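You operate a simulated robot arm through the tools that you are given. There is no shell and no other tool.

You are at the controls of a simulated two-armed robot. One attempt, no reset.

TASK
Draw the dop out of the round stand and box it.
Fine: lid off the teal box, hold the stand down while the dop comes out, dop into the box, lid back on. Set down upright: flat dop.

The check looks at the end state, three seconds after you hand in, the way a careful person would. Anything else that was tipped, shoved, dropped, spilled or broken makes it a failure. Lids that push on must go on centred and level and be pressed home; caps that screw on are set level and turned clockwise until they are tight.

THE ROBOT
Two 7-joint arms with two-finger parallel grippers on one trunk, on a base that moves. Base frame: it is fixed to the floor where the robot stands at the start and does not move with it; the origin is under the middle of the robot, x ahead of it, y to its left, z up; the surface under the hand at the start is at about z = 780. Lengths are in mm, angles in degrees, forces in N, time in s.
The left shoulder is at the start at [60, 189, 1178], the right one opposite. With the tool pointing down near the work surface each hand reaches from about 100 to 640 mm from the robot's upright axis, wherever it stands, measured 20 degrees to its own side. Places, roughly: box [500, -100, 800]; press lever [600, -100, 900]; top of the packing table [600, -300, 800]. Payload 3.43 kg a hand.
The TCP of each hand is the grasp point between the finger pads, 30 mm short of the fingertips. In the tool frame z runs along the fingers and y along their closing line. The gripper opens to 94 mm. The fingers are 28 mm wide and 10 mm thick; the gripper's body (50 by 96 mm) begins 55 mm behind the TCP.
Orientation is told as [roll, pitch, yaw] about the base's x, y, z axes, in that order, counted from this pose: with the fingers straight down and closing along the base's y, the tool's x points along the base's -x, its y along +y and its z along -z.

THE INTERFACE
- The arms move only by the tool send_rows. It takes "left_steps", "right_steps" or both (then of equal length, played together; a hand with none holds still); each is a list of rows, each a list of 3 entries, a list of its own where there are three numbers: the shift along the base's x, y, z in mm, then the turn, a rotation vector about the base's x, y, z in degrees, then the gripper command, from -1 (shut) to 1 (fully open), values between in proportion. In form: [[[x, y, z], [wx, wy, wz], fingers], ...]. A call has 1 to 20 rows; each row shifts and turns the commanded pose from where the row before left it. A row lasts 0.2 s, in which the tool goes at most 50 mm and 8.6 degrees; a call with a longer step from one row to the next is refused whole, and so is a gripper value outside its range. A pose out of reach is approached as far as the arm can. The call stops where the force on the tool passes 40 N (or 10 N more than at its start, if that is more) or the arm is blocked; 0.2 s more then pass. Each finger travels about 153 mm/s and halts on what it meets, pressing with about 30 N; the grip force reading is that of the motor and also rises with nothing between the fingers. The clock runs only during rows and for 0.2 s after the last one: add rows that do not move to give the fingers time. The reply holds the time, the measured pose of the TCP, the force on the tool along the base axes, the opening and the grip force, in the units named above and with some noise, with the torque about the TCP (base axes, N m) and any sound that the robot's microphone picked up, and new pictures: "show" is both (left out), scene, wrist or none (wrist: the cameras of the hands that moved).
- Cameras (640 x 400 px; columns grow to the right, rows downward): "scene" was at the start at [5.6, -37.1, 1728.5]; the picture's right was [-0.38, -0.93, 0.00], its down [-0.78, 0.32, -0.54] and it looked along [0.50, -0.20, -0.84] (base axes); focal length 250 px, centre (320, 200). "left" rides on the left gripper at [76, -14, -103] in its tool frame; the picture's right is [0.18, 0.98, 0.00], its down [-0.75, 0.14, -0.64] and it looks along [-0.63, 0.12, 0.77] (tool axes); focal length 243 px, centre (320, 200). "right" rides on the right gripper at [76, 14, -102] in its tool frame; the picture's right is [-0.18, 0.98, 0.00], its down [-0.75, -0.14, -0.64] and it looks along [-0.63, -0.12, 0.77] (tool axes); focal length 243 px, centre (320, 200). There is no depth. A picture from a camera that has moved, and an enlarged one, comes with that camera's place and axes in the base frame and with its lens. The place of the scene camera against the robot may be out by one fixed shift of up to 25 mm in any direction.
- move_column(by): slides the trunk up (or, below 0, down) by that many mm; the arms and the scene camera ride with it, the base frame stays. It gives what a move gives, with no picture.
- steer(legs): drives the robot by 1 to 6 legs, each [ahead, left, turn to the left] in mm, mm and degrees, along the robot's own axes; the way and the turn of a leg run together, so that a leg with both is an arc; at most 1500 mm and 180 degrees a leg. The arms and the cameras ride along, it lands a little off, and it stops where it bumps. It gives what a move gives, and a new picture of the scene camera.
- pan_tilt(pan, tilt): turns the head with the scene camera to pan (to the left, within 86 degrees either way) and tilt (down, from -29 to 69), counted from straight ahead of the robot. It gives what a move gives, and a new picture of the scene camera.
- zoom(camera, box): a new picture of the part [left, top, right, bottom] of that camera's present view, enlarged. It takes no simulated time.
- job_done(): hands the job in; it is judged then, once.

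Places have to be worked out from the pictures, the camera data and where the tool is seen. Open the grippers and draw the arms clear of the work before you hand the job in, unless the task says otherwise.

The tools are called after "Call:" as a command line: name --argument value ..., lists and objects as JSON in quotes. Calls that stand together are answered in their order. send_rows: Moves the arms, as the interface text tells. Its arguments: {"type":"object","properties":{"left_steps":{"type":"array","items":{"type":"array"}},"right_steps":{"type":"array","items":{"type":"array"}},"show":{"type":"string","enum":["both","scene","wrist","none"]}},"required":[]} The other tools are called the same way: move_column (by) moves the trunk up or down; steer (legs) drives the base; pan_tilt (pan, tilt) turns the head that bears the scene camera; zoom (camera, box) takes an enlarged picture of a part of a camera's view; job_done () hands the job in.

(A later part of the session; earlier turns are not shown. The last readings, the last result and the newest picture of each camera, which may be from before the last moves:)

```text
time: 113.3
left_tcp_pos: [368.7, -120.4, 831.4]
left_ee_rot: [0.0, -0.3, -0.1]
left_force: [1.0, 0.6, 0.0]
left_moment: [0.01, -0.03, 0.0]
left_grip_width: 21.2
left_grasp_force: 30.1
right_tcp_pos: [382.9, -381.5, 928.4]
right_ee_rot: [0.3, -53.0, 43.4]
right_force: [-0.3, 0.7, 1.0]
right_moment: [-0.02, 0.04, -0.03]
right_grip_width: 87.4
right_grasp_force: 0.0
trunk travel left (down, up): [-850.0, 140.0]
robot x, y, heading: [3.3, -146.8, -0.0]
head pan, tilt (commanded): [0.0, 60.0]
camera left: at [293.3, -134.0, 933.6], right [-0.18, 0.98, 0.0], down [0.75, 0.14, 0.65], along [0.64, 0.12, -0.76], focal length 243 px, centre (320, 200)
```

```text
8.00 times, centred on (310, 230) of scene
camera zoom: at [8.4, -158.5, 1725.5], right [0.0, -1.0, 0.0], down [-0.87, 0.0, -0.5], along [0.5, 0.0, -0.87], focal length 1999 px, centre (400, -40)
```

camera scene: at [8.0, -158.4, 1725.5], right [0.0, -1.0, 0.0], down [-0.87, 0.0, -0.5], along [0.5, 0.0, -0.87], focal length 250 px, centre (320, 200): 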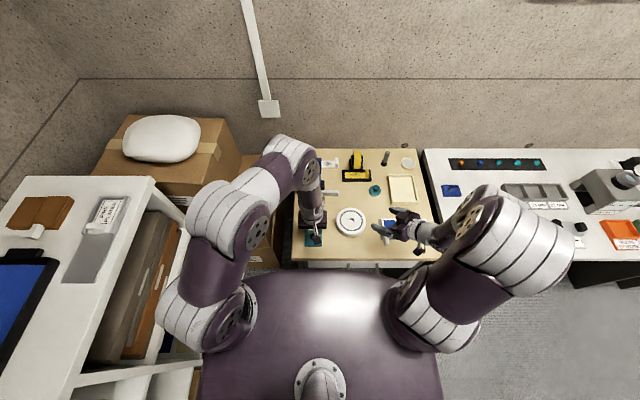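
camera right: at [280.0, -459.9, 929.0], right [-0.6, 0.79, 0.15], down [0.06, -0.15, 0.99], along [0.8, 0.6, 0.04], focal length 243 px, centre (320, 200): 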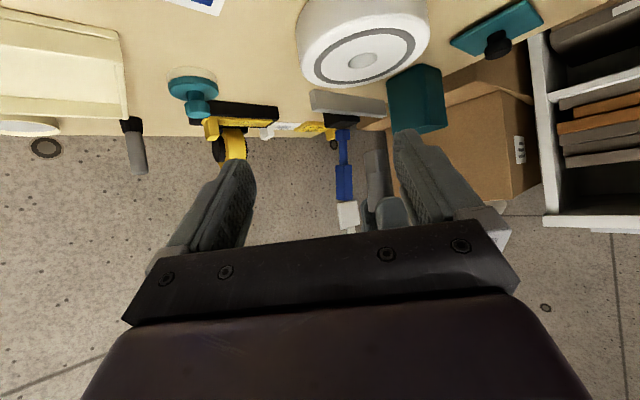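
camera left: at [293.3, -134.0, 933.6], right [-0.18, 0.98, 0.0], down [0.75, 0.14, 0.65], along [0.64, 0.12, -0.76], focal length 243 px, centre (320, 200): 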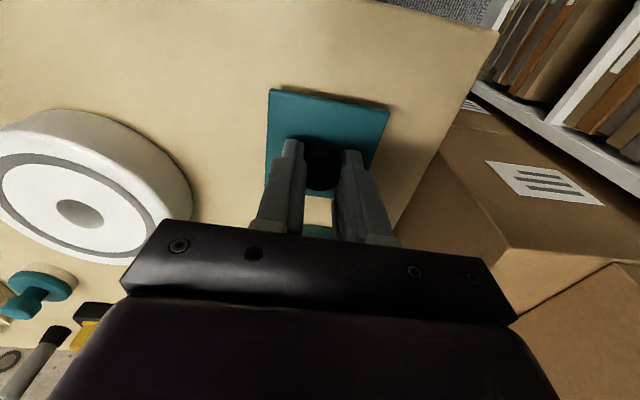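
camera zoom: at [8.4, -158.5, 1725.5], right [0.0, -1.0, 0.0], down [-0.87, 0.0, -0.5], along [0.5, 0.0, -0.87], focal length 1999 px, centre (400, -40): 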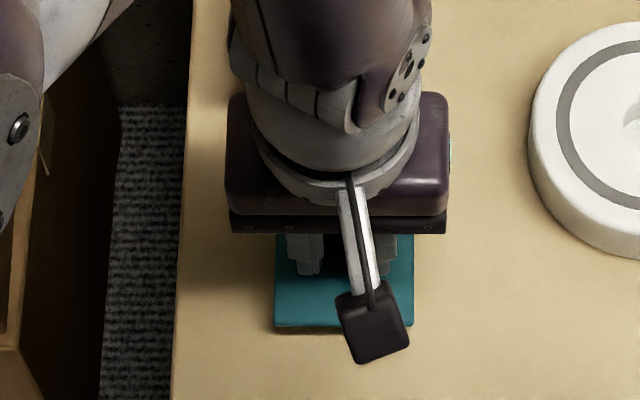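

The lid is up and level in the grip. I lift it clear and carry it over the box for a visual alignment check.

Call:
send_rows --left_steps '[[[0, 0, 15], [0, 0, 0], -1], [[0, 0, 25], [0, 0, 0], -1], [[0, 0, 30], [0, 0, 0], -1], [[0, 0, 30], [0, 0, 0], -1], [[0, 0, 25], [0, 0, 0], -1], [[12, 2, 5], [0, 0, 0], -1], [[28, 5, 0], [0, 0, 0], -1], [[30, 5, 0], [0, 0, 0], -1], [[28, 4.5, 0], [0, 0, 0], -1], [[14, 2, 0], [0, 0, 0], -1], [[0, 0, 0], [0, 0, 0], -1], [[0, 0, 0], [0, 0, 0], -1]]' --show "both"

Call:
zoom --camera "left" --box '[250, 40, 400, 180]'

Call:
zoom --camera "scene" --box '[290, 175, 340, 225]'

```text
time: 116.0
left_tcp_pos: [481.0, -101.6, 961.4]
left_ee_rot: [0.1, -0.3, -0.1]
left_force: [-0.4, 0.0, -1.2]
left_moment: [0.0, 0.02, -0.01]
left_grip_width: 21.3
left_grasp_force: 30.0
right_tcp_pos: [382.0, -381.4, 928.2]
right_ee_rot: [0.3, -53.1, 43.4]
right_force: [-0.2, 0.0, -0.2]
right_moment: [-0.02, 0.01, -0.04]
right_grip_width: 87.4
right_grasp_force: 0.0
trunk travel left (down, up): [-850.0, 140.0]
robot x, y, heading: [-1.3, -142.6, 0.1]
head pan, tilt (commanded): [0.0, 60.0]
camera scene: at [8.6, -158.5, 1725.5], right [0.0, -1.0, 0.0], down [-0.87, 0.0, -0.5], along [0.5, 0.0, -0.87], focal length 250 px, centre (320, 200)
camera left: at [406.3, -115.5, 1065.2], right [-0.18, 0.98, 0.0], down [0.75, 0.14, 0.65], along [0.64, 0.12, -0.76], focal length 243 px, centre (320, 200)
```

scene: 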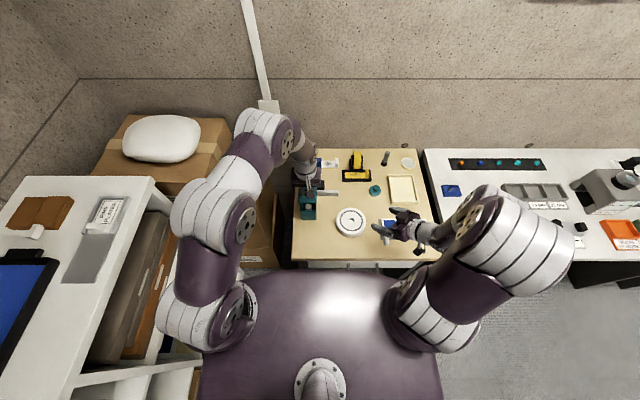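
left: 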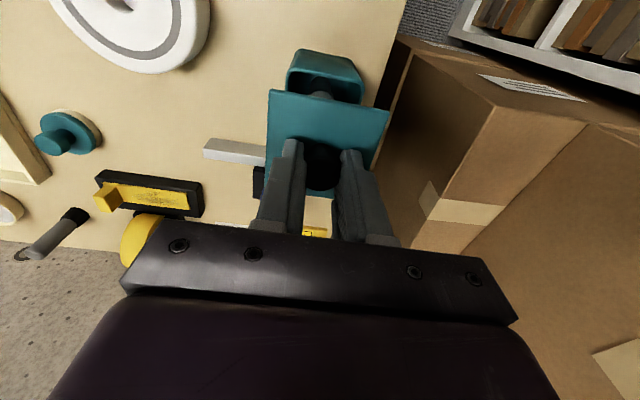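

```text
2.86 times, centred on (325, 110) of left
camera zoom: at [406.3, -115.5, 1065.2], right [-0.18, 0.98, 0.0], down [0.75, 0.14, 0.65], along [0.64, 0.12, -0.76], focal length 693 px, centre (306, 457)
```

zoom: 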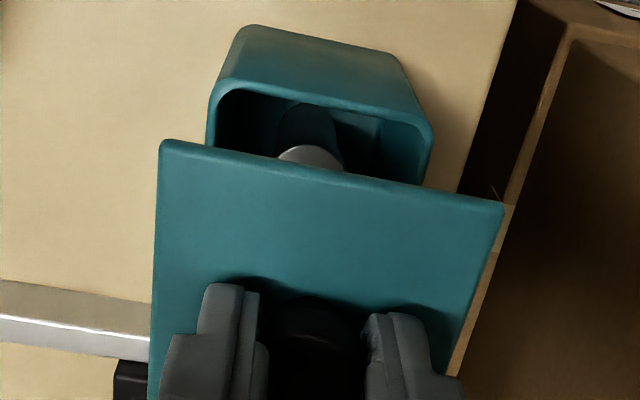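

```text
8.00 times, centred on (315, 200) of scene
camera zoom: at [8.6, -158.5, 1725.5], right [0.0, -1.0, 0.0], down [-0.87, 0.0, -0.5], along [0.5, 0.0, -0.87], focal length 1999 px, centre (360, 200)
```

zoom: 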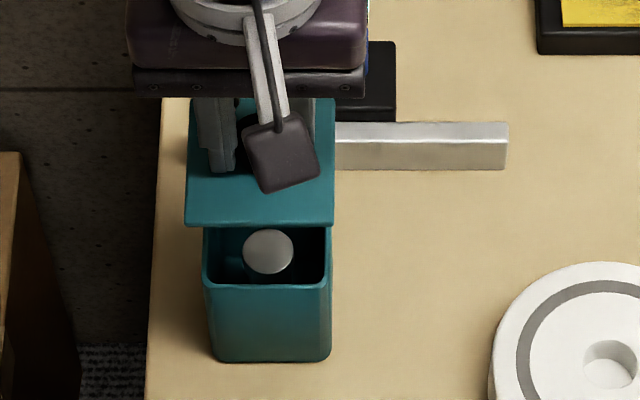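

The lid's near edge is parallel to the box and centred in y; it is about 0.7 mm forward in x. I correct that and lower until the lid's plug is just above the rim.

Call:
send_rows --left_steps '[[[-0.7, 0, -6], [0, 0, 0], -1], [[0, 0, -10], [0, 0, 0], -1], [[0, 0, -10], [0, 0, 0], -1], [[0, 0, -10], [0, 0, 0], -1], [[0, 0, -6], [0, 0, 0], -1], [[0, 0, -4], [0, 0, 0], -1], [[0, 0, 0], [0, 0, 0], -1]]' --show "wrist"

Call:
zoom --camera "left" --box '[250, 50, 400, 190]'

Call:
zoom --camera "scene" --box '[295, 190, 330, 225]'

Call:
zoom --camera "right" --box '[380, 50, 500, 150]'

```text
time: 117.5
left_tcp_pos: [479.2, -102.3, 916.3]
left_ee_rot: [0.1, -0.3, -0.2]
left_force: [0.1, -0.7, -0.8]
left_moment: [0.02, 0.02, -0.05]
left_grip_width: 21.4
left_grasp_force: 29.9
right_tcp_pos: [383.8, -382.0, 927.6]
right_ee_rot: [0.3, -53.0, 43.4]
right_force: [-0.7, 0.1, -0.6]
right_moment: [0.01, 0.0, -0.01]
right_grip_width: 87.5
right_grasp_force: 0.1
trunk travel left (down, up): [-850.0, 140.0]
robot x, y, heading: [-1.7, -147.6, 0.3]
head pan, tilt (commanded): [0.0, 60.0]
camera left: at [404.0, -115.5, 1018.0], right [-0.18, 0.98, 0.0], down [0.75, 0.14, 0.65], along [0.64, 0.12, -0.76], focal length 243 px, centre (320, 200)
```

left: 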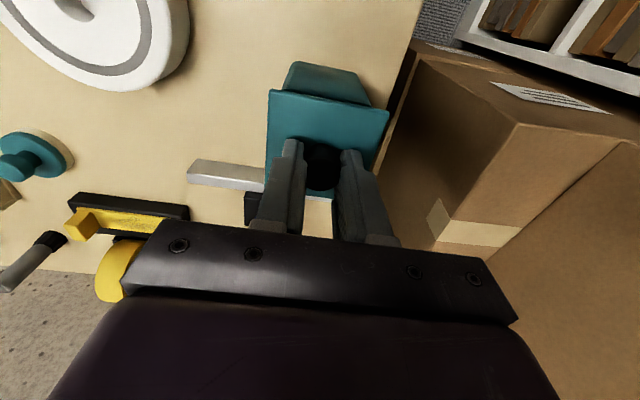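

```text
2.86 times, centred on (325, 120) of left
camera zoom: at [404.0, -115.5, 1018.0], right [-0.18, 0.98, 0.0], down [0.75, 0.14, 0.65], along [0.64, 0.12, -0.76], focal length 693 px, centre (306, 429)
```

zoom: 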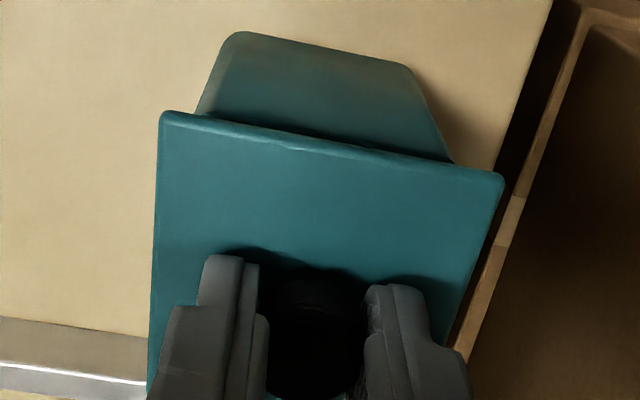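

```text
11.43 times, centred on (312, 208) of scene
camera zoom: at [8.4, -158.4, 1725.5], right [0.0, -1.0, 0.0], down [-0.87, 0.0, -0.5], along [0.5, 0.0, -0.87], focal length 2856 px, centre (406, 114)
```

zoom: 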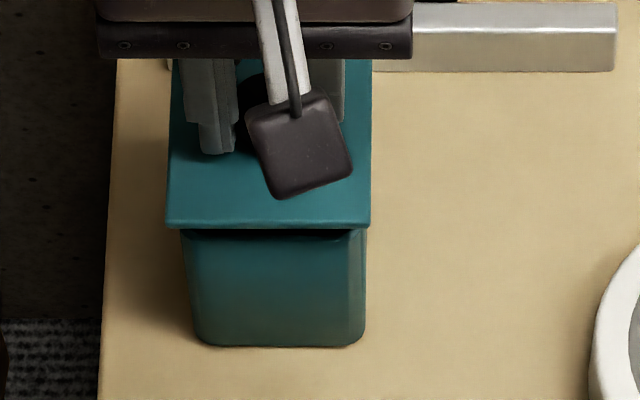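

```text
4.00 times, centred on (440, 100) of right
camera zoom: at [280.0, -459.9, 928.9], right [-0.6, 0.79, 0.15], down [0.06, -0.15, 0.99], along [0.8, 0.6, 0.04], focal length 970 px, centre (-160, 600)
```

zoom: 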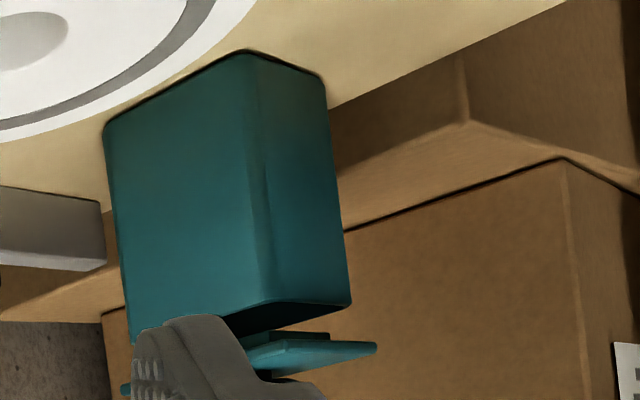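

The right camera sees the lid's plug just above the rim, but its finger blocks part of the view. I correct the lid by +1.3 mm in x (it drifted back during the descent) and close the right fingers in free air for a clearer side view.

Call:
send_rows --left_steps '[[[0.7, 0, 0], [0, 0, 0], -1], [[0.6, 0, 0], [0, 0, 0], -1], [[0, 0, 0], [0, 0, 0], -1], [[0, 0, 0], [0, 0, 0], -1]]' --right_steps '[[[0, 0, 0], [0, 0, 0], 0.4], [[0, 0, 0], [0, 0, 0], 0], [[0, 0, 0], [0, 0, 0], -0.4], [[0, 0, 0], [0, 0, 0], -0.6]]' --show "wrist"

Call:
zoom --camera "right" --box '[380, 50, 500, 150]'

Call:
zoom --camera "left" --box '[250, 50, 400, 190]'

```text
time: 118.5
left_tcp_pos: [481.4, -101.6, 915.7]
left_ee_rot: [0.1, -0.3, -0.1]
left_force: [-0.4, 0.8, -0.5]
left_moment: [0.0, 0.0, 0.0]
left_grip_width: 21.4
left_grasp_force: 30.2
right_tcp_pos: [382.0, -381.1, 928.9]
right_ee_rot: [0.3, -53.1, 43.4]
right_force: [-0.2, 0.3, 0.3]
right_moment: [0.01, 0.01, 0.01]
right_grip_width: 18.8
right_grasp_force: 0.3
trunk travel left (down, up): [-850.0, 140.0]
robot x, y, heading: [-1.0, -148.8, -0.1]
head pan, tilt (commanded): [0.0, 60.0]
camera right: at [279.9, -459.9, 928.9], right [-0.6, 0.79, 0.15], down [0.06, -0.15, 0.99], along [0.8, 0.6, 0.04], focal length 243 px, centre (320, 200)
camera left: at [405.6, -114.9, 1017.3], right [-0.18, 0.98, 0.0], down [0.75, 0.14, 0.65], along [0.64, 0.12, -0.76], focal length 243 px, centre (320, 200)
```

right: 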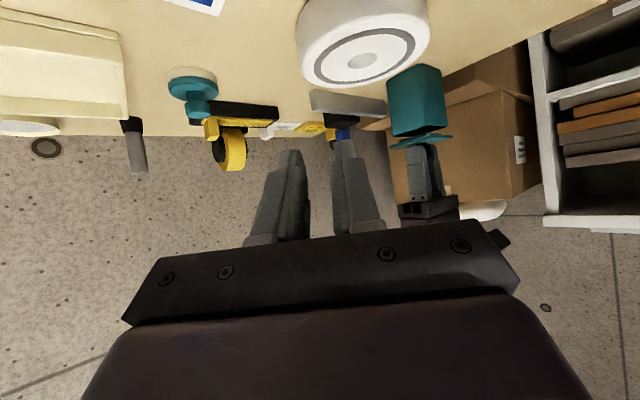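
left: 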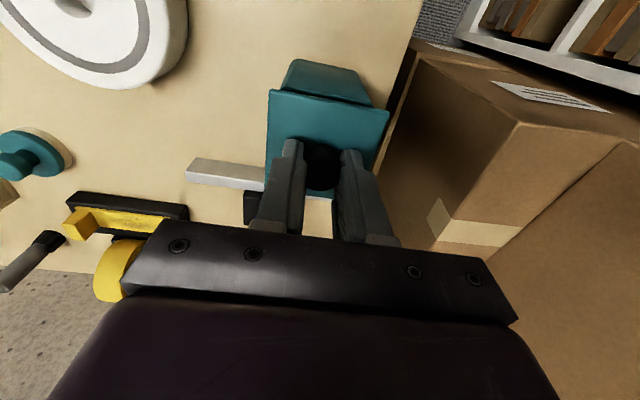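

```text
4.00 times, centred on (440, 100) of right
camera zoom: at [279.9, -459.9, 928.9], right [-0.6, 0.79, 0.15], down [0.06, -0.15, 0.99], along [0.8, 0.6, 0.04], focal length 970 px, centre (-160, 600)
```

zoom: 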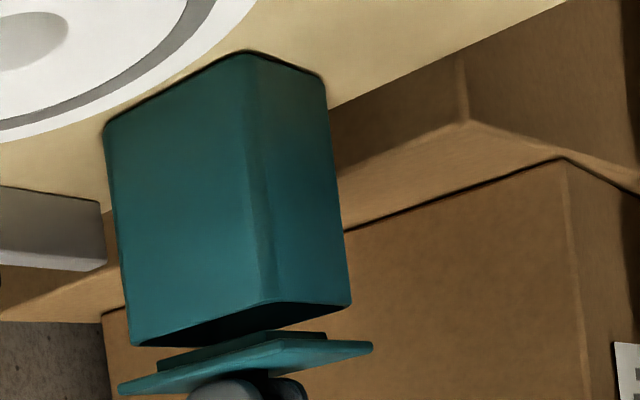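

```text
2.86 times, centred on (325, 120) of left
camera zoom: at [405.6, -114.9, 1017.3], right [-0.18, 0.98, 0.0], down [0.75, 0.14, 0.65], along [0.64, 0.12, -0.76], focal length 693 px, centre (306, 429)
```

zoom: 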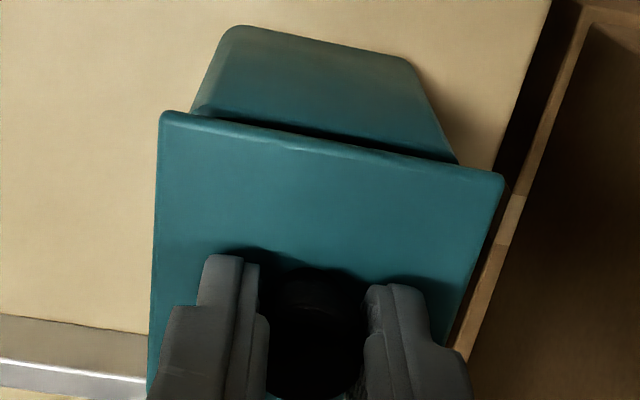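

The side view is now clear: the plug hovers evenly over the opening, aligned within about a millimetre. I lower in small steps and watch for any resistance as the plug enters.

Call:
send_rows --left_steps '[[[0, 0, -2], [0, 0, 0], -1], [[0, 0, -2], [0, 0, 0], -1]]' --show "none"

Call:
send_rows --left_steps '[[[0, 0, -1.5], [0, 0, 0], -1]]' --show "wrist"

Call:
zoom --camera "right" --box '[380, 80, 480, 160]'

Call:
zoom --camera "left" --box '[250, 50, 400, 190]'

```text
time: 119.2
left_tcp_pos: [480.8, -101.5, 911.0]
left_ee_rot: [0.1, -0.4, -0.1]
left_force: [-0.3, -0.5, -0.2]
left_moment: [0.04, -0.01, -0.03]
left_grip_width: 21.1
left_grasp_force: 29.2
right_tcp_pos: [383.1, -381.8, 928.4]
right_ee_rot: [0.2, -53.0, 43.4]
right_force: [-0.2, -0.4, 0.5]
right_moment: [0.0, -0.01, -0.03]
right_grip_width: 18.9
right_grasp_force: 0.2
trunk travel left (down, up): [-850.0, 140.0]
robot x, y, heading: [0.5, -149.6, 0.2]
head pan, tilt (commanded): [0.0, 60.0]
```

```text
time: 119.5
left_tcp_pos: [482.2, -101.4, 908.6]
left_ee_rot: [0.0, -0.3, -0.1]
left_force: [0.5, 1.0, -1.1]
left_moment: [0.03, 0.0, 0.02]
left_grip_width: 21.5
left_grasp_force: 29.7
right_tcp_pos: [382.5, -381.1, 928.2]
right_ee_rot: [0.2, -53.0, 43.5]
right_force: [0.4, 0.1, 0.6]
right_moment: [0.01, 0.0, -0.01]
right_grip_width: 18.8
right_grasp_force: 0.0
trunk travel left (down, up): [-850.0, 140.0]
robot x, y, heading: [-0.5, -147.2, 0.2]
head pan, tilt (commanded): [0.0, 60.0]
camera left: at [405.5, -115.0, 1011.7], right [-0.18, 0.98, 0.0], down [0.75, 0.14, 0.65], along [0.64, 0.12, -0.76], focal length 243 px, centre (320, 200)
```

left: 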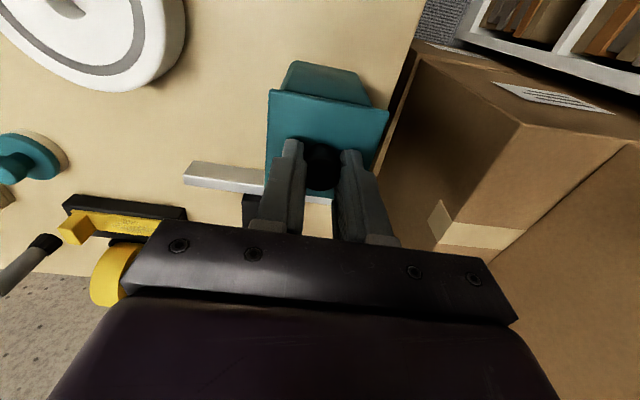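

```text
5.00 times, centred on (430, 120) of right
camera zoom: at [280.0, -459.9, 928.9], right [-0.6, 0.79, 0.15], down [0.06, -0.15, 0.99], along [0.8, 0.6, 0.04], focal length 1213 px, centre (-230, 600)
```

zoom: 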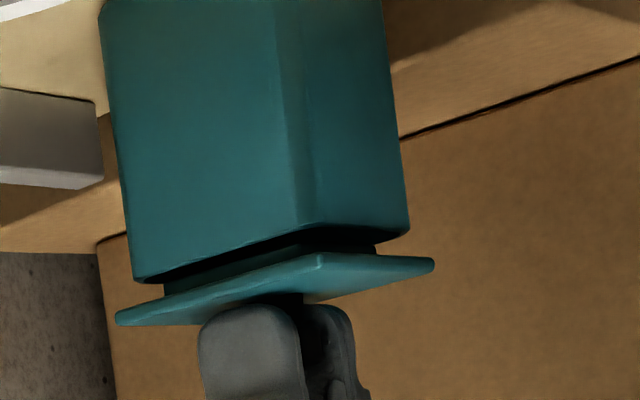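

```text
2.86 times, centred on (325, 120) of left
camera zoom: at [405.5, -115.0, 1011.7], right [-0.18, 0.98, 0.0], down [0.75, 0.14, 0.65], along [0.64, 0.12, -0.76], focal length 693 px, centre (306, 429)
```

zoom: 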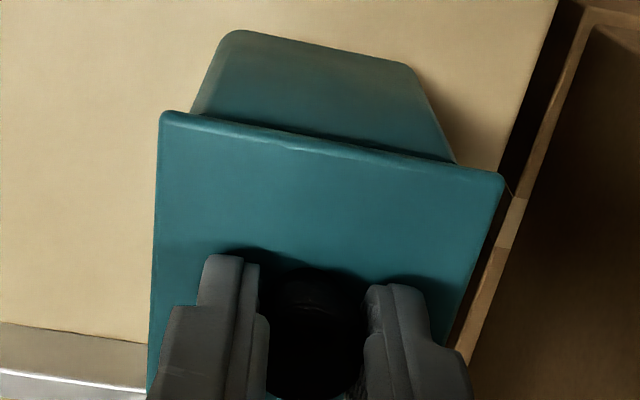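

The plug is entering the opening with no resistance. I continue down in 1.5 mm steps.

Call:
send_rows --left_steps '[[[0, 0, -1.5], [0, 0, 0], -1]]' --show "none"

Call:
send_rows --left_steps '[[[0, 0, -1.5], [0, 0, 0], -1]]' --show "none"

Call:
send_rows --left_steps '[[[0, 0, -1.5], [0, 0, 0], -1]]' --show "wrist"

Call:
zoom --camera "right" --box '[380, 80, 480, 160]'

```text
time: 120.0
left_tcp_pos: [482.1, -101.2, 909.4]
left_ee_rot: [0.1, -0.3, -0.1]
left_force: [0.5, -0.1, -0.1]
left_moment: [0.02, -0.02, -0.01]
left_grip_width: 21.6
left_grasp_force: 29.8
right_tcp_pos: [382.7, -381.9, 928.0]
right_ee_rot: [0.4, -53.1, 43.5]
right_force: [0.0, 0.3, -0.3]
right_moment: [0.02, 0.01, 0.01]
right_grip_width: 18.7
right_grasp_force: 0.1
trunk travel left (down, up): [-850.0, 140.0]
robot x, y, heading: [-0.1, -148.0, 0.1]
head pan, tilt (commanded): [0.0, 60.0]
```

```text
time: 120.3
left_tcp_pos: [480.4, -101.2, 907.1]
left_ee_rot: [0.1, -0.3, -0.2]
left_force: [-0.5, 0.2, 0.1]
left_moment: [-0.01, 0.01, 0.02]
left_grip_width: 21.4
left_grasp_force: 29.8
right_tcp_pos: [382.2, -380.2, 928.2]
right_ee_rot: [0.3, -53.1, 43.4]
right_force: [-0.1, 0.3, -0.5]
right_moment: [-0.04, 0.01, 0.01]
right_grip_width: 18.6
right_grasp_force: 0.0
trunk travel left (down, up): [-850.0, 140.0]
robot x, y, heading: [4.1, -144.1, -0.1]
head pan, tilt (commanded): [0.0, 60.0]
```

```text
time: 120.8
left_tcp_pos: [481.1, -100.1, 905.9]
left_ee_rot: [0.1, -0.4, -0.1]
left_force: [-0.3, 0.2, -0.5]
left_moment: [-0.01, 0.0, 0.0]
left_grip_width: 21.3
left_grasp_force: 29.8
right_tcp_pos: [383.1, -381.2, 928.4]
right_ee_rot: [0.3, -53.2, 43.3]
right_force: [0.0, 0.0, -0.5]
right_moment: [-0.05, 0.01, 0.02]
right_grip_width: 18.6
right_grasp_force: 0.0
trunk travel left (down, up): [-850.0, 140.0]
robot x, y, heading: [1.8, -147.4, 0.2]
head pan, tilt (commanded): [0.0, 60.0]
camera left: at [405.3, -114.6, 1008.3], right [-0.18, 0.98, 0.0], down [0.75, 0.14, 0.65], along [0.64, 0.12, -0.76], focal length 243 px, centre (320, 200)
```

left: 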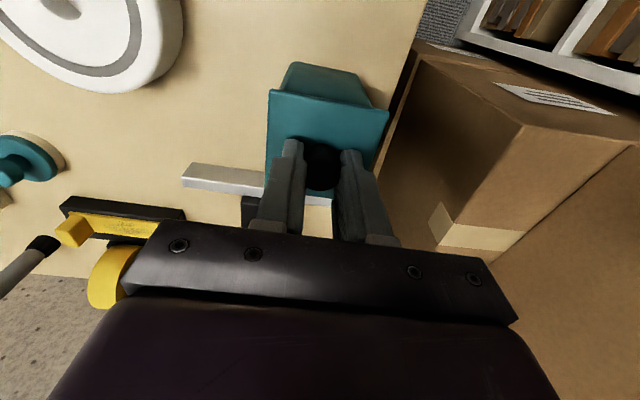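

```text
5.00 times, centred on (430, 120) of right
camera zoom: at [280.0, -459.9, 928.9], right [-0.6, 0.79, 0.15], down [0.06, -0.15, 0.99], along [0.8, 0.6, 0.04], focal length 1213 px, centre (-230, 600)
```

zoom: 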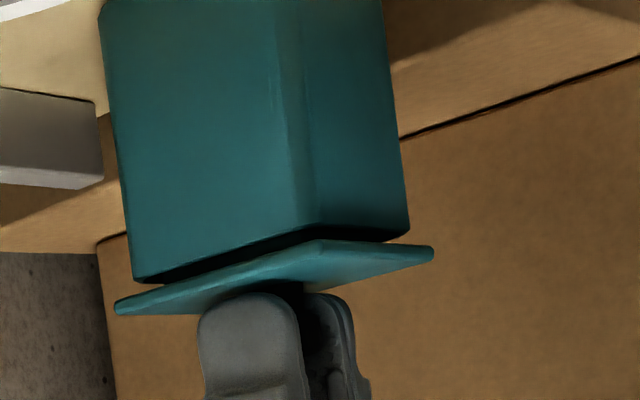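

The plug is sliding in freely. I continue towards the seat (about 4–5 mm more).

Call:
send_rows --left_steps '[[[0, 0, -1.5], [0, 0, 0], -1]]' --show "none"

Call:
send_rows --left_steps '[[[0, 0, -1.5], [0, 0, 0], -1]]' --show "none"

Call:
send_rows --left_steps '[[[0, 0, -1], [0, 0, 0], -1]]' --show "wrist"

Call:
zoom --camera "right" --box '[380, 80, 480, 160]'

```text
time: 121.2
left_tcp_pos: [481.6, -100.4, 903.8]
left_ee_rot: [0.1, -0.3, -0.1]
left_force: [-0.3, 0.4, -0.8]
left_moment: [0.02, 0.0, -0.02]
left_grip_width: 21.3
left_grasp_force: 29.6
right_tcp_pos: [383.6, -381.2, 928.8]
right_ee_rot: [0.3, -53.1, 43.4]
right_force: [0.9, -0.2, 0.4]
right_moment: [-0.05, 0.01, -0.03]
right_grip_width: 18.9
right_grasp_force: 0.0
trunk travel left (down, up): [-850.0, 140.0]
robot x, y, heading: [1.3, -145.1, 0.3]
head pan, tilt (commanded): [0.0, 60.0]
```

```text
time: 121.5
left_tcp_pos: [482.8, -100.7, 902.7]
left_ee_rot: [0.0, -0.3, -0.1]
left_force: [-0.6, -1.2, -0.8]
left_moment: [-0.03, 0.03, -0.05]
left_grip_width: 21.2
left_grasp_force: 30.2
right_tcp_pos: [382.1, -380.8, 929.1]
right_ee_rot: [0.3, -53.1, 43.4]
right_force: [0.1, 0.3, -0.3]
right_moment: [-0.01, 0.0, -0.01]
right_grip_width: 18.7
right_grasp_force: 0.0
trunk travel left (down, up): [-850.0, 140.0]
robot x, y, heading: [1.3, -148.9, 0.3]
head pan, tilt (commanded): [0.0, 60.0]
```

```text
time: 122.0
left_tcp_pos: [480.6, -100.7, 901.4]
left_ee_rot: [0.1, -0.3, -0.1]
left_force: [0.2, -0.5, 1.3]
left_moment: [0.01, 0.04, -0.01]
left_grip_width: 21.5
left_grasp_force: 29.7
right_tcp_pos: [381.3, -380.7, 928.8]
right_ee_rot: [0.3, -53.1, 43.3]
right_force: [-0.3, -0.2, -0.1]
right_moment: [-0.01, 0.01, 0.02]
right_grip_width: 18.8
right_grasp_force: 0.1
trunk travel left (down, up): [-850.0, 140.0]
robot x, y, heading: [-1.3, -148.3, 0.1]
head pan, tilt (commanded): [0.0, 60.0]
camera left: at [405.8, -114.3, 1004.1], right [-0.18, 0.98, 0.0], down [0.75, 0.14, 0.65], along [0.64, 0.12, -0.76], focal length 243 px, centre (320, 200)
```

left: 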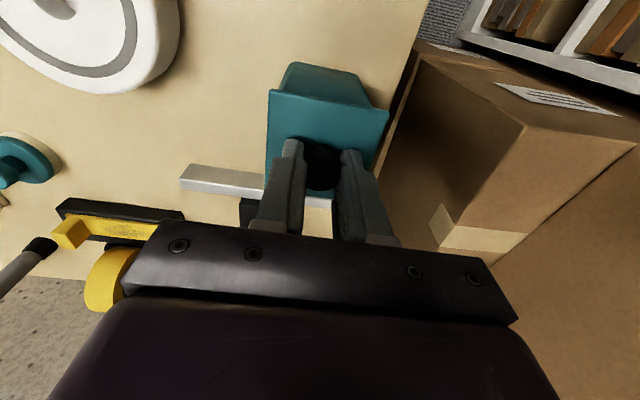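

```text
5.00 times, centred on (430, 120) of right
camera zoom: at [279.8, -459.9, 928.9], right [-0.6, 0.79, 0.15], down [0.06, -0.15, 0.99], along [0.8, 0.6, 0.04], focal length 1213 px, centre (-230, 600)
```

zoom: 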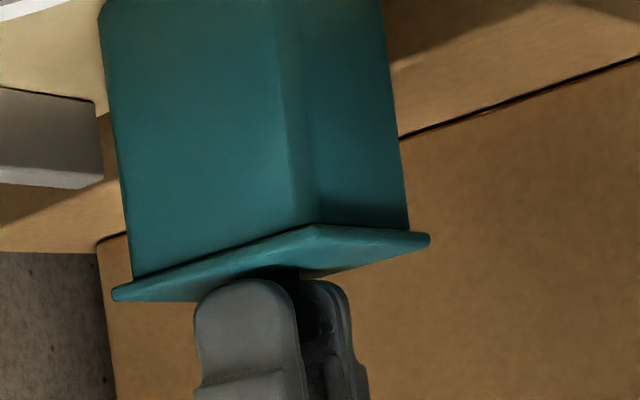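

The lid looks flush with the rim. I press gently to confirm it is home and level.

Call:
send_rows --left_steps '[[[0, 0, -1], [0, 0, 0], -1]]' --show "none"

Call:
send_rows --left_steps '[[[0, 0, -1], [0, 0, 0], -1]]' --show "none"

Call:
zoom --camera "right" --box '[380, 80, 480, 160]'

Call:
zoom --camera "left" --box '[250, 50, 400, 190]'

```text
time: 122.3
left_tcp_pos: [481.2, -100.8, 902.3]
left_ee_rot: [0.0, -0.5, -0.2]
left_force: [-0.8, 2.3, 13.4]
left_moment: [0.05, 0.44, -0.03]
left_grip_width: 21.3
left_grasp_force: 30.1
right_tcp_pos: [381.1, -380.7, 928.3]
right_ee_rot: [0.1, -53.1, 43.5]
right_force: [-0.5, -0.2, 0.0]
right_moment: [0.02, -0.01, 0.02]
right_grip_width: 18.8
right_grasp_force: 0.1
trunk travel left (down, up): [-850.0, 140.0]
robot x, y, heading: [2.5, -150.0, -0.0]
head pan, tilt (commanded): [0.0, 60.0]
```

```text
time: 122.8
left_tcp_pos: [481.7, -100.0, 901.6]
left_ee_rot: [0.0, -0.5, 0.0]
left_force: [-0.1, 2.9, 19.8]
left_moment: [0.04, 0.45, -0.01]
left_grip_width: 21.2
left_grasp_force: 30.5
right_tcp_pos: [380.9, -380.6, 929.3]
right_ee_rot: [0.1, -53.1, 43.4]
right_force: [-0.2, -0.1, -0.3]
right_moment: [-0.03, -0.03, 0.02]
right_grip_width: 18.8
right_grasp_force: 0.0
trunk travel left (down, up): [-850.0, 140.0]
robot x, y, heading: [-0.7, -145.0, 0.3]
head pan, tilt (commanded): [0.0, 60.0]
```

```text
5.00 times, centred on (430, 120) of right
camera zoom: at [278.7, -459.6, 929.6], right [-0.6, 0.79, 0.15], down [0.05, -0.15, 0.99], along [0.8, 0.6, 0.04], focal length 1213 px, centre (-230, 600)
```

zoom: 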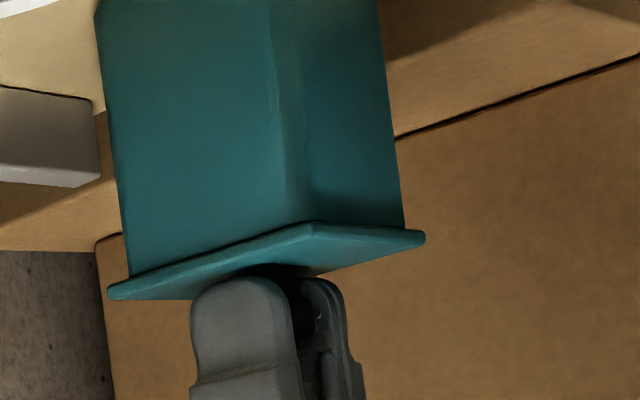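

```text
2.86 times, centred on (325, 120) of left
camera zoom: at [405.4, -114.4, 1003.7], right [-0.18, 0.98, 0.0], down [0.75, 0.14, 0.65], along [0.64, 0.12, -0.76], focal length 693 px, centre (306, 429)
```

zoom: 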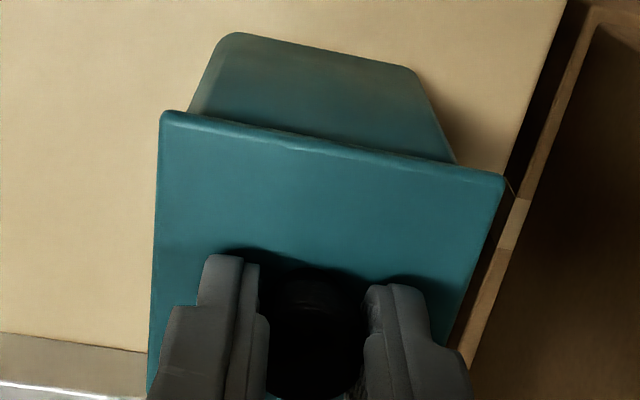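

The lid is seated with 20 N on it, slightly more on the near side because of the hand's 0.4° pitch. I unload, open the fingers evenly and rise, then I'll press the knob centrally to make sure it is home.

Call:
send_rows --left_steps '[[[0, 0, 0.8], [0, 0, 0], -1], [[0, 0, 0.7], [0, 0, 0], -1], [[0, 0, 0], [0, 0, 0], -0.56], [[0, 0, 0], [0, 0, 0], -0.52], [[0, 0, 0], [0, 0, 0], -0.48], [[0, 0, 0], [0, 0, 0], -0.42], [[0, 0, 0], [0, 0, 0], -0.3], [[0, 0, 0], [0, 0, 0], -0.2], [[0, 0, 5], [0, 0, 0], -0.2], [[0, 0, 10], [0, 0, 0], -0.2], [[0, 0, 15], [0, 0, 0], -0.2], [[0, 0, 15], [0, 0, 0], -0.2], [[0, 0, 0], [0, 0, 0], -0.2]]' --show "both"

Call:
zoom --camera "right" --box '[380, 60, 480, 160]'

Call:
zoom --camera "left" --box '[250, 50, 400, 190]'

Call:
zoom --camera "scene" --box '[290, 175, 340, 225]'

```text
time: 125.5
left_tcp_pos: [481.8, -102.9, 947.1]
left_ee_rot: [0.1, -0.3, -0.1]
left_force: [0.7, -0.7, -0.5]
left_moment: [-0.01, -0.02, 0.01]
left_grip_width: 37.8
left_grasp_force: 0.1
right_tcp_pos: [382.0, -381.5, 927.9]
right_ee_rot: [0.3, -53.0, 43.3]
right_force: [-0.5, 0.1, -0.3]
right_moment: [0.06, 0.03, 0.01]
right_grip_width: 18.7
right_grasp_force: 0.0
trunk travel left (down, up): [-850.0, 140.0]
robot x, y, heading: [-2.8, -144.3, 0.2]
head pan, tilt (commanded): [0.0, 60.0]
camera scene: at [8.6, -158.5, 1725.5], right [0.0, -1.0, 0.0], down [-0.87, 0.0, -0.5], along [0.5, 0.0, -0.87], focal length 250 px, centre (320, 200)
camera left: at [406.3, -115.3, 1049.1], right [-0.18, 0.98, 0.0], down [0.75, 0.14, 0.65], along [0.64, 0.12, -0.76], focal length 243 px, centre (320, 200)
```

scene: 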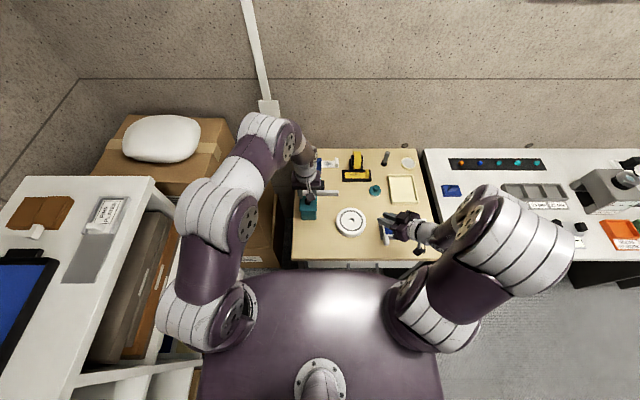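
left: 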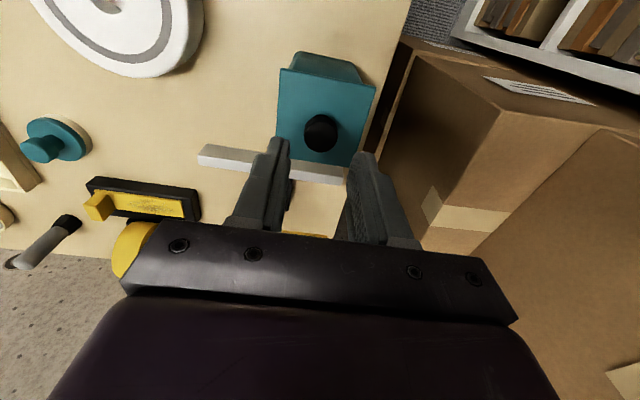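

```text
4.00 times, centred on (430, 110) of right
camera zoom: at [280.0, -459.9, 928.8], right [-0.6, 0.79, 0.15], down [0.06, -0.15, 0.99], along [0.8, 0.6, 0.04], focal length 970 px, centre (-120, 560)
```

zoom: 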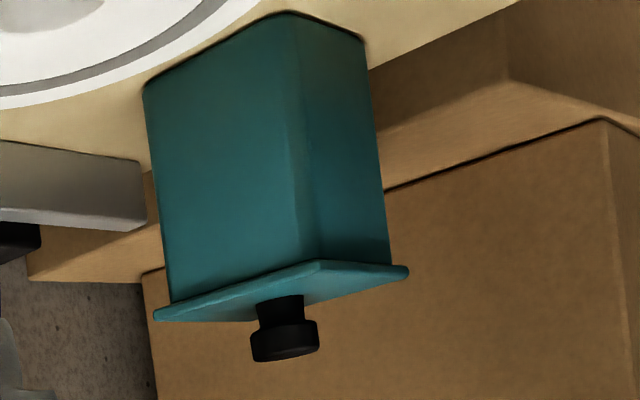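

```text
2.86 times, centred on (325, 120) of left
camera zoom: at [406.3, -115.3, 1049.1], right [-0.18, 0.98, 0.0], down [0.75, 0.14, 0.65], along [0.64, 0.12, -0.76], focal length 693 px, centre (306, 429)
```

zoom: 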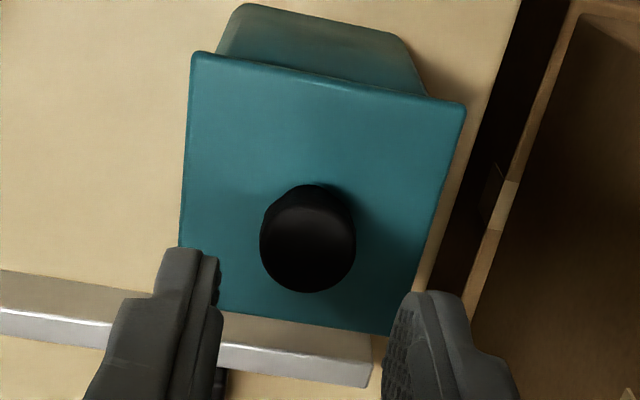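

```text
8.00 times, centred on (315, 200) of scene
camera zoom: at [8.6, -158.5, 1725.5], right [0.0, -1.0, 0.0], down [-0.87, 0.0, -0.5], along [0.5, 0.0, -0.87], focal length 1999 px, centre (360, 200)
```

zoom: 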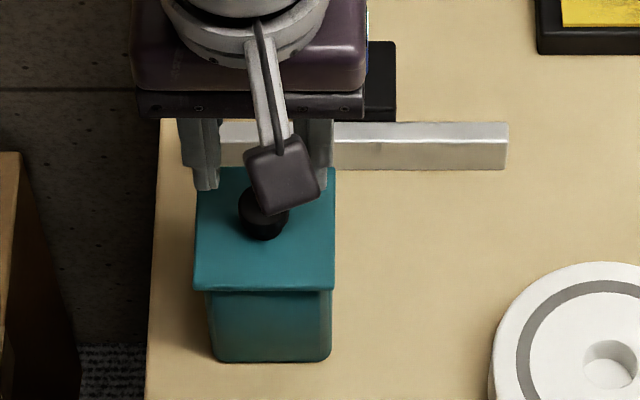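

The lid sits flush and centred, overhanging evenly. I close the fingers above the knob and press straight down on its top to make sure it is home.

Call:
send_rows --left_steps '[[[-0.5, 0.6, 0], [0, 0, 0], -0.6], [[0, 0, 0], [0, 0, 0], -1], [[0, 0, 0], [0, 0, 0], -1], [[0, 0, -8], [0, 0, 0], -1], [[0, 0, -8], [0, 0, 0], -1], [[0, 0, -5], [0, 0, 0], -1], [[0, 0, 0], [0, 0, 0], -1]]' --show "wrist"

Call:
zoom --camera "right" --box '[380, 60, 480, 160]'

Call:
zoom --camera "left" --box '[250, 50, 400, 190]'

```text
time: 127.2
left_tcp_pos: [481.4, -101.2, 925.1]
left_ee_rot: [0.1, -0.2, -0.2]
left_force: [0.8, 0.1, 0.0]
left_moment: [0.02, -0.01, -0.01]
left_grip_width: 0.0
left_grasp_force: 29.8
right_tcp_pos: [381.8, -382.4, 927.3]
right_ee_rot: [0.3, -53.0, 43.4]
right_force: [-0.3, 0.3, 0.5]
right_moment: [0.0, 0.0, 0.01]
right_grip_width: 18.8
right_grasp_force: 0.1
trunk travel left (down, up): [-850.0, 140.0]
robot x, y, heading: [3.1, -149.6, 0.2]
head pan, tilt (commanded): [0.0, 60.0]
camera left: at [405.9, -115.3, 1027.2], right [-0.18, 0.98, 0.0], down [0.75, 0.14, 0.65], along [0.64, 0.12, -0.76], focal length 243 px, centre (320, 200)
```

left: 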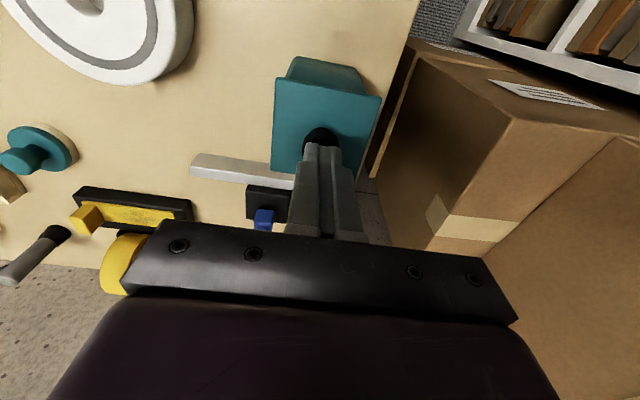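

```text
4.00 times, centred on (430, 110) of right
camera zoom: at [279.9, -459.9, 928.9], right [-0.6, 0.79, 0.15], down [0.06, -0.15, 0.99], along [0.8, 0.6, 0.04], focal length 970 px, centre (-120, 560)
```

zoom: 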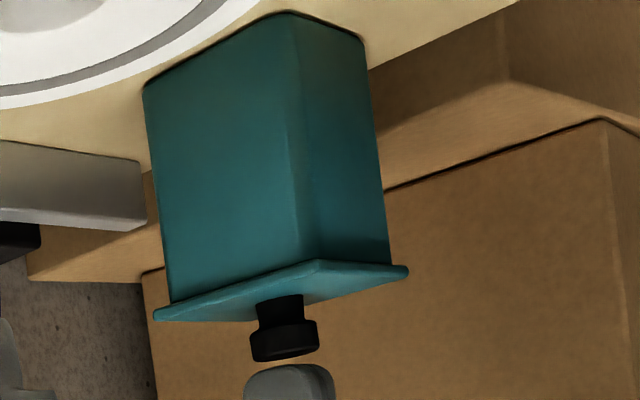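

```text
2.86 times, centred on (325, 120) of left
camera zoom: at [405.9, -115.3, 1027.2], right [-0.18, 0.98, 0.0], down [0.75, 0.14, 0.65], along [0.64, 0.12, -0.76], focal length 693 px, centre (306, 429)
```

zoom: 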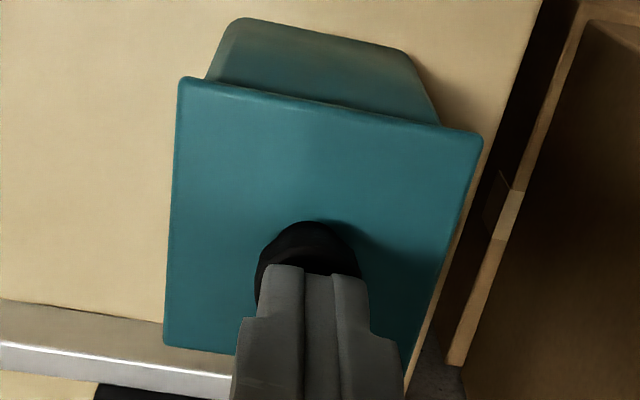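

The closed tips are right above the knob. I press down in small steps.

Call:
send_rows --left_steps '[[[0, 0, -2], [0, 0, 0], -1], [[0, 0, -1.5], [0, 0, 0], -1]]' --show "none"

Call:
send_rows --left_steps '[[[0, 0, -1.5], [0, 0, 0], -1]]' --show "none"

Call:
send_rows --left_steps '[[[0, 0, -1], [0, 0, 0], -1]]' --show "none"

```text
time: 127.8
left_tcp_pos: [481.1, -100.6, 921.5]
left_ee_rot: [0.2, -0.3, -0.1]
left_force: [-0.1, 0.2, 1.6]
left_moment: [-0.02, -0.04, -0.02]
left_grip_width: 0.1
left_grasp_force: 30.0
right_tcp_pos: [382.9, -381.8, 927.2]
right_ee_rot: [0.4, -53.1, 43.4]
right_force: [0.2, 0.2, -0.6]
right_moment: [-0.02, 0.02, 0.01]
right_grip_width: 18.8
right_grasp_force: 0.1
trunk travel left (down, up): [-850.0, 140.0]
robot x, y, heading: [-0.3, -147.5, 0.2]
head pan, tilt (commanded): [0.0, 60.0]
```

```text
time: 128.2
left_tcp_pos: [479.8, -100.8, 922.1]
left_ee_rot: [0.1, -0.4, -0.1]
left_force: [0.0, 0.0, 8.4]
left_moment: [0.04, 0.14, -0.02]
left_grip_width: 0.0
left_grasp_force: 29.9
right_tcp_pos: [382.2, -382.3, 928.8]
right_ee_rot: [0.3, -53.1, 43.6]
right_force: [0.3, 0.0, 0.3]
right_moment: [-0.01, 0.0, -0.01]
right_grip_width: 18.8
right_grasp_force: 0.2
trunk travel left (down, up): [-850.0, 140.0]
robot x, y, heading: [3.0, -146.8, 0.1]
head pan, tilt (commanded): [0.0, 60.0]
```

```text
time: 128.6
left_tcp_pos: [481.1, -102.5, 920.9]
left_ee_rot: [0.1, -0.5, -0.1]
left_force: [-2.0, 1.6, 22.8]
left_moment: [0.08, 0.17, 0.01]
left_grip_width: 0.2
left_grasp_force: 30.1
right_tcp_pos: [381.3, -381.7, 929.7]
right_ee_rot: [0.2, -53.2, 43.5]
right_force: [-0.2, 0.0, 0.8]
right_moment: [-0.02, -0.01, 0.01]
right_grip_width: 18.9
right_grasp_force: 0.0
trunk travel left (down, up): [-850.0, 140.0]
robot x, y, heading: [0.4, -144.9, 0.1]
head pan, tilt (commanded): [0.0, 60.0]
```

It takes 23 N rigidly, near the centre. One small further press to about 30 N to be sure, then I release.

Call:
send_rows --left_steps '[[[0, 0, -0.8], [0, 0, 0], -1], [[0, 0, 0], [0, 0, 0], -1]]' --show "wrist"

Call:
zoom --camera "right" --box '[380, 60, 480, 160]'

Call:
zoom --camera "left" --box '[250, 50, 400, 190]'

```text
time: 129.2
left_tcp_pos: [480.0, -101.9, 921.3]
left_ee_rot: [0.0, -0.7, -0.1]
left_force: [0.9, 4.0, 34.8]
left_moment: [0.16, 0.16, -0.05]
left_grip_width: 0.0
left_grasp_force: 29.6
right_tcp_pos: [379.7, -380.7, 928.9]
right_ee_rot: [0.0, -53.1, 43.7]
right_force: [-0.1, 0.0, 0.5]
right_moment: [0.0, -0.01, 0.0]
right_grip_width: 18.7
right_grasp_force: 0.1
trunk travel left (down, up): [-850.0, 140.0]
robot x, y, heading: [2.6, -147.6, -0.1]
head pan, tilt (commanded): [0.0, 60.0]
camera left: at [404.0, -115.4, 1023.0], right [-0.18, 0.98, 0.0], down [0.75, 0.14, 0.65], along [0.64, 0.12, -0.76], focal length 243 px, centre (320, 200)
```

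left: 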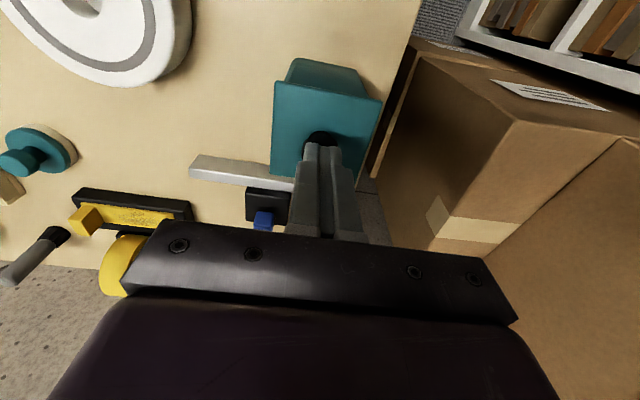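

```text
4.00 times, centred on (430, 110) of right
camera zoom: at [277.6, -459.6, 930.1], right [-0.6, 0.79, 0.15], down [0.05, -0.15, 0.99], along [0.8, 0.6, 0.05], focal length 970 px, centre (-120, 560)
```

zoom: 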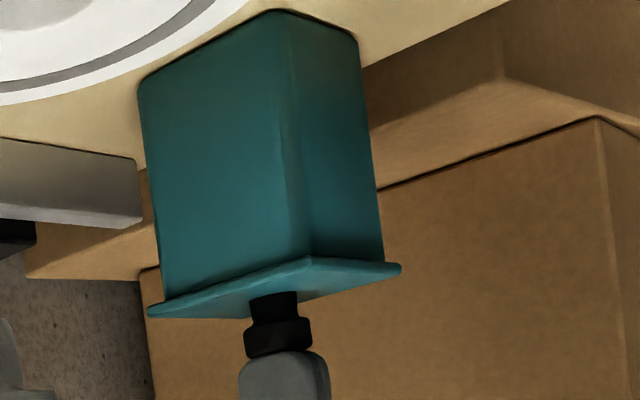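

```text
2.86 times, centred on (325, 120) of left
camera zoom: at [404.0, -115.4, 1023.0], right [-0.18, 0.98, 0.0], down [0.75, 0.14, 0.65], along [0.64, 0.12, -0.76], focal length 693 px, centre (306, 429)
```

zoom: 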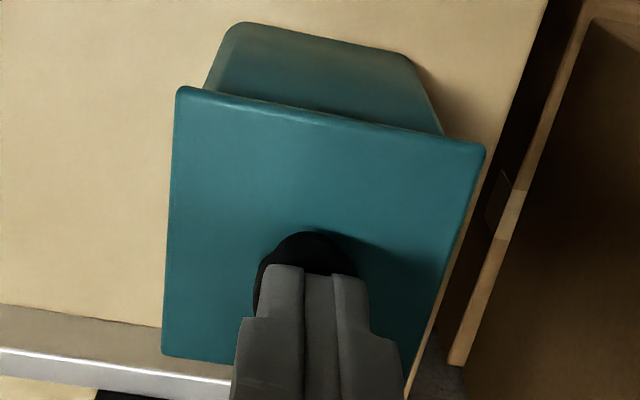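

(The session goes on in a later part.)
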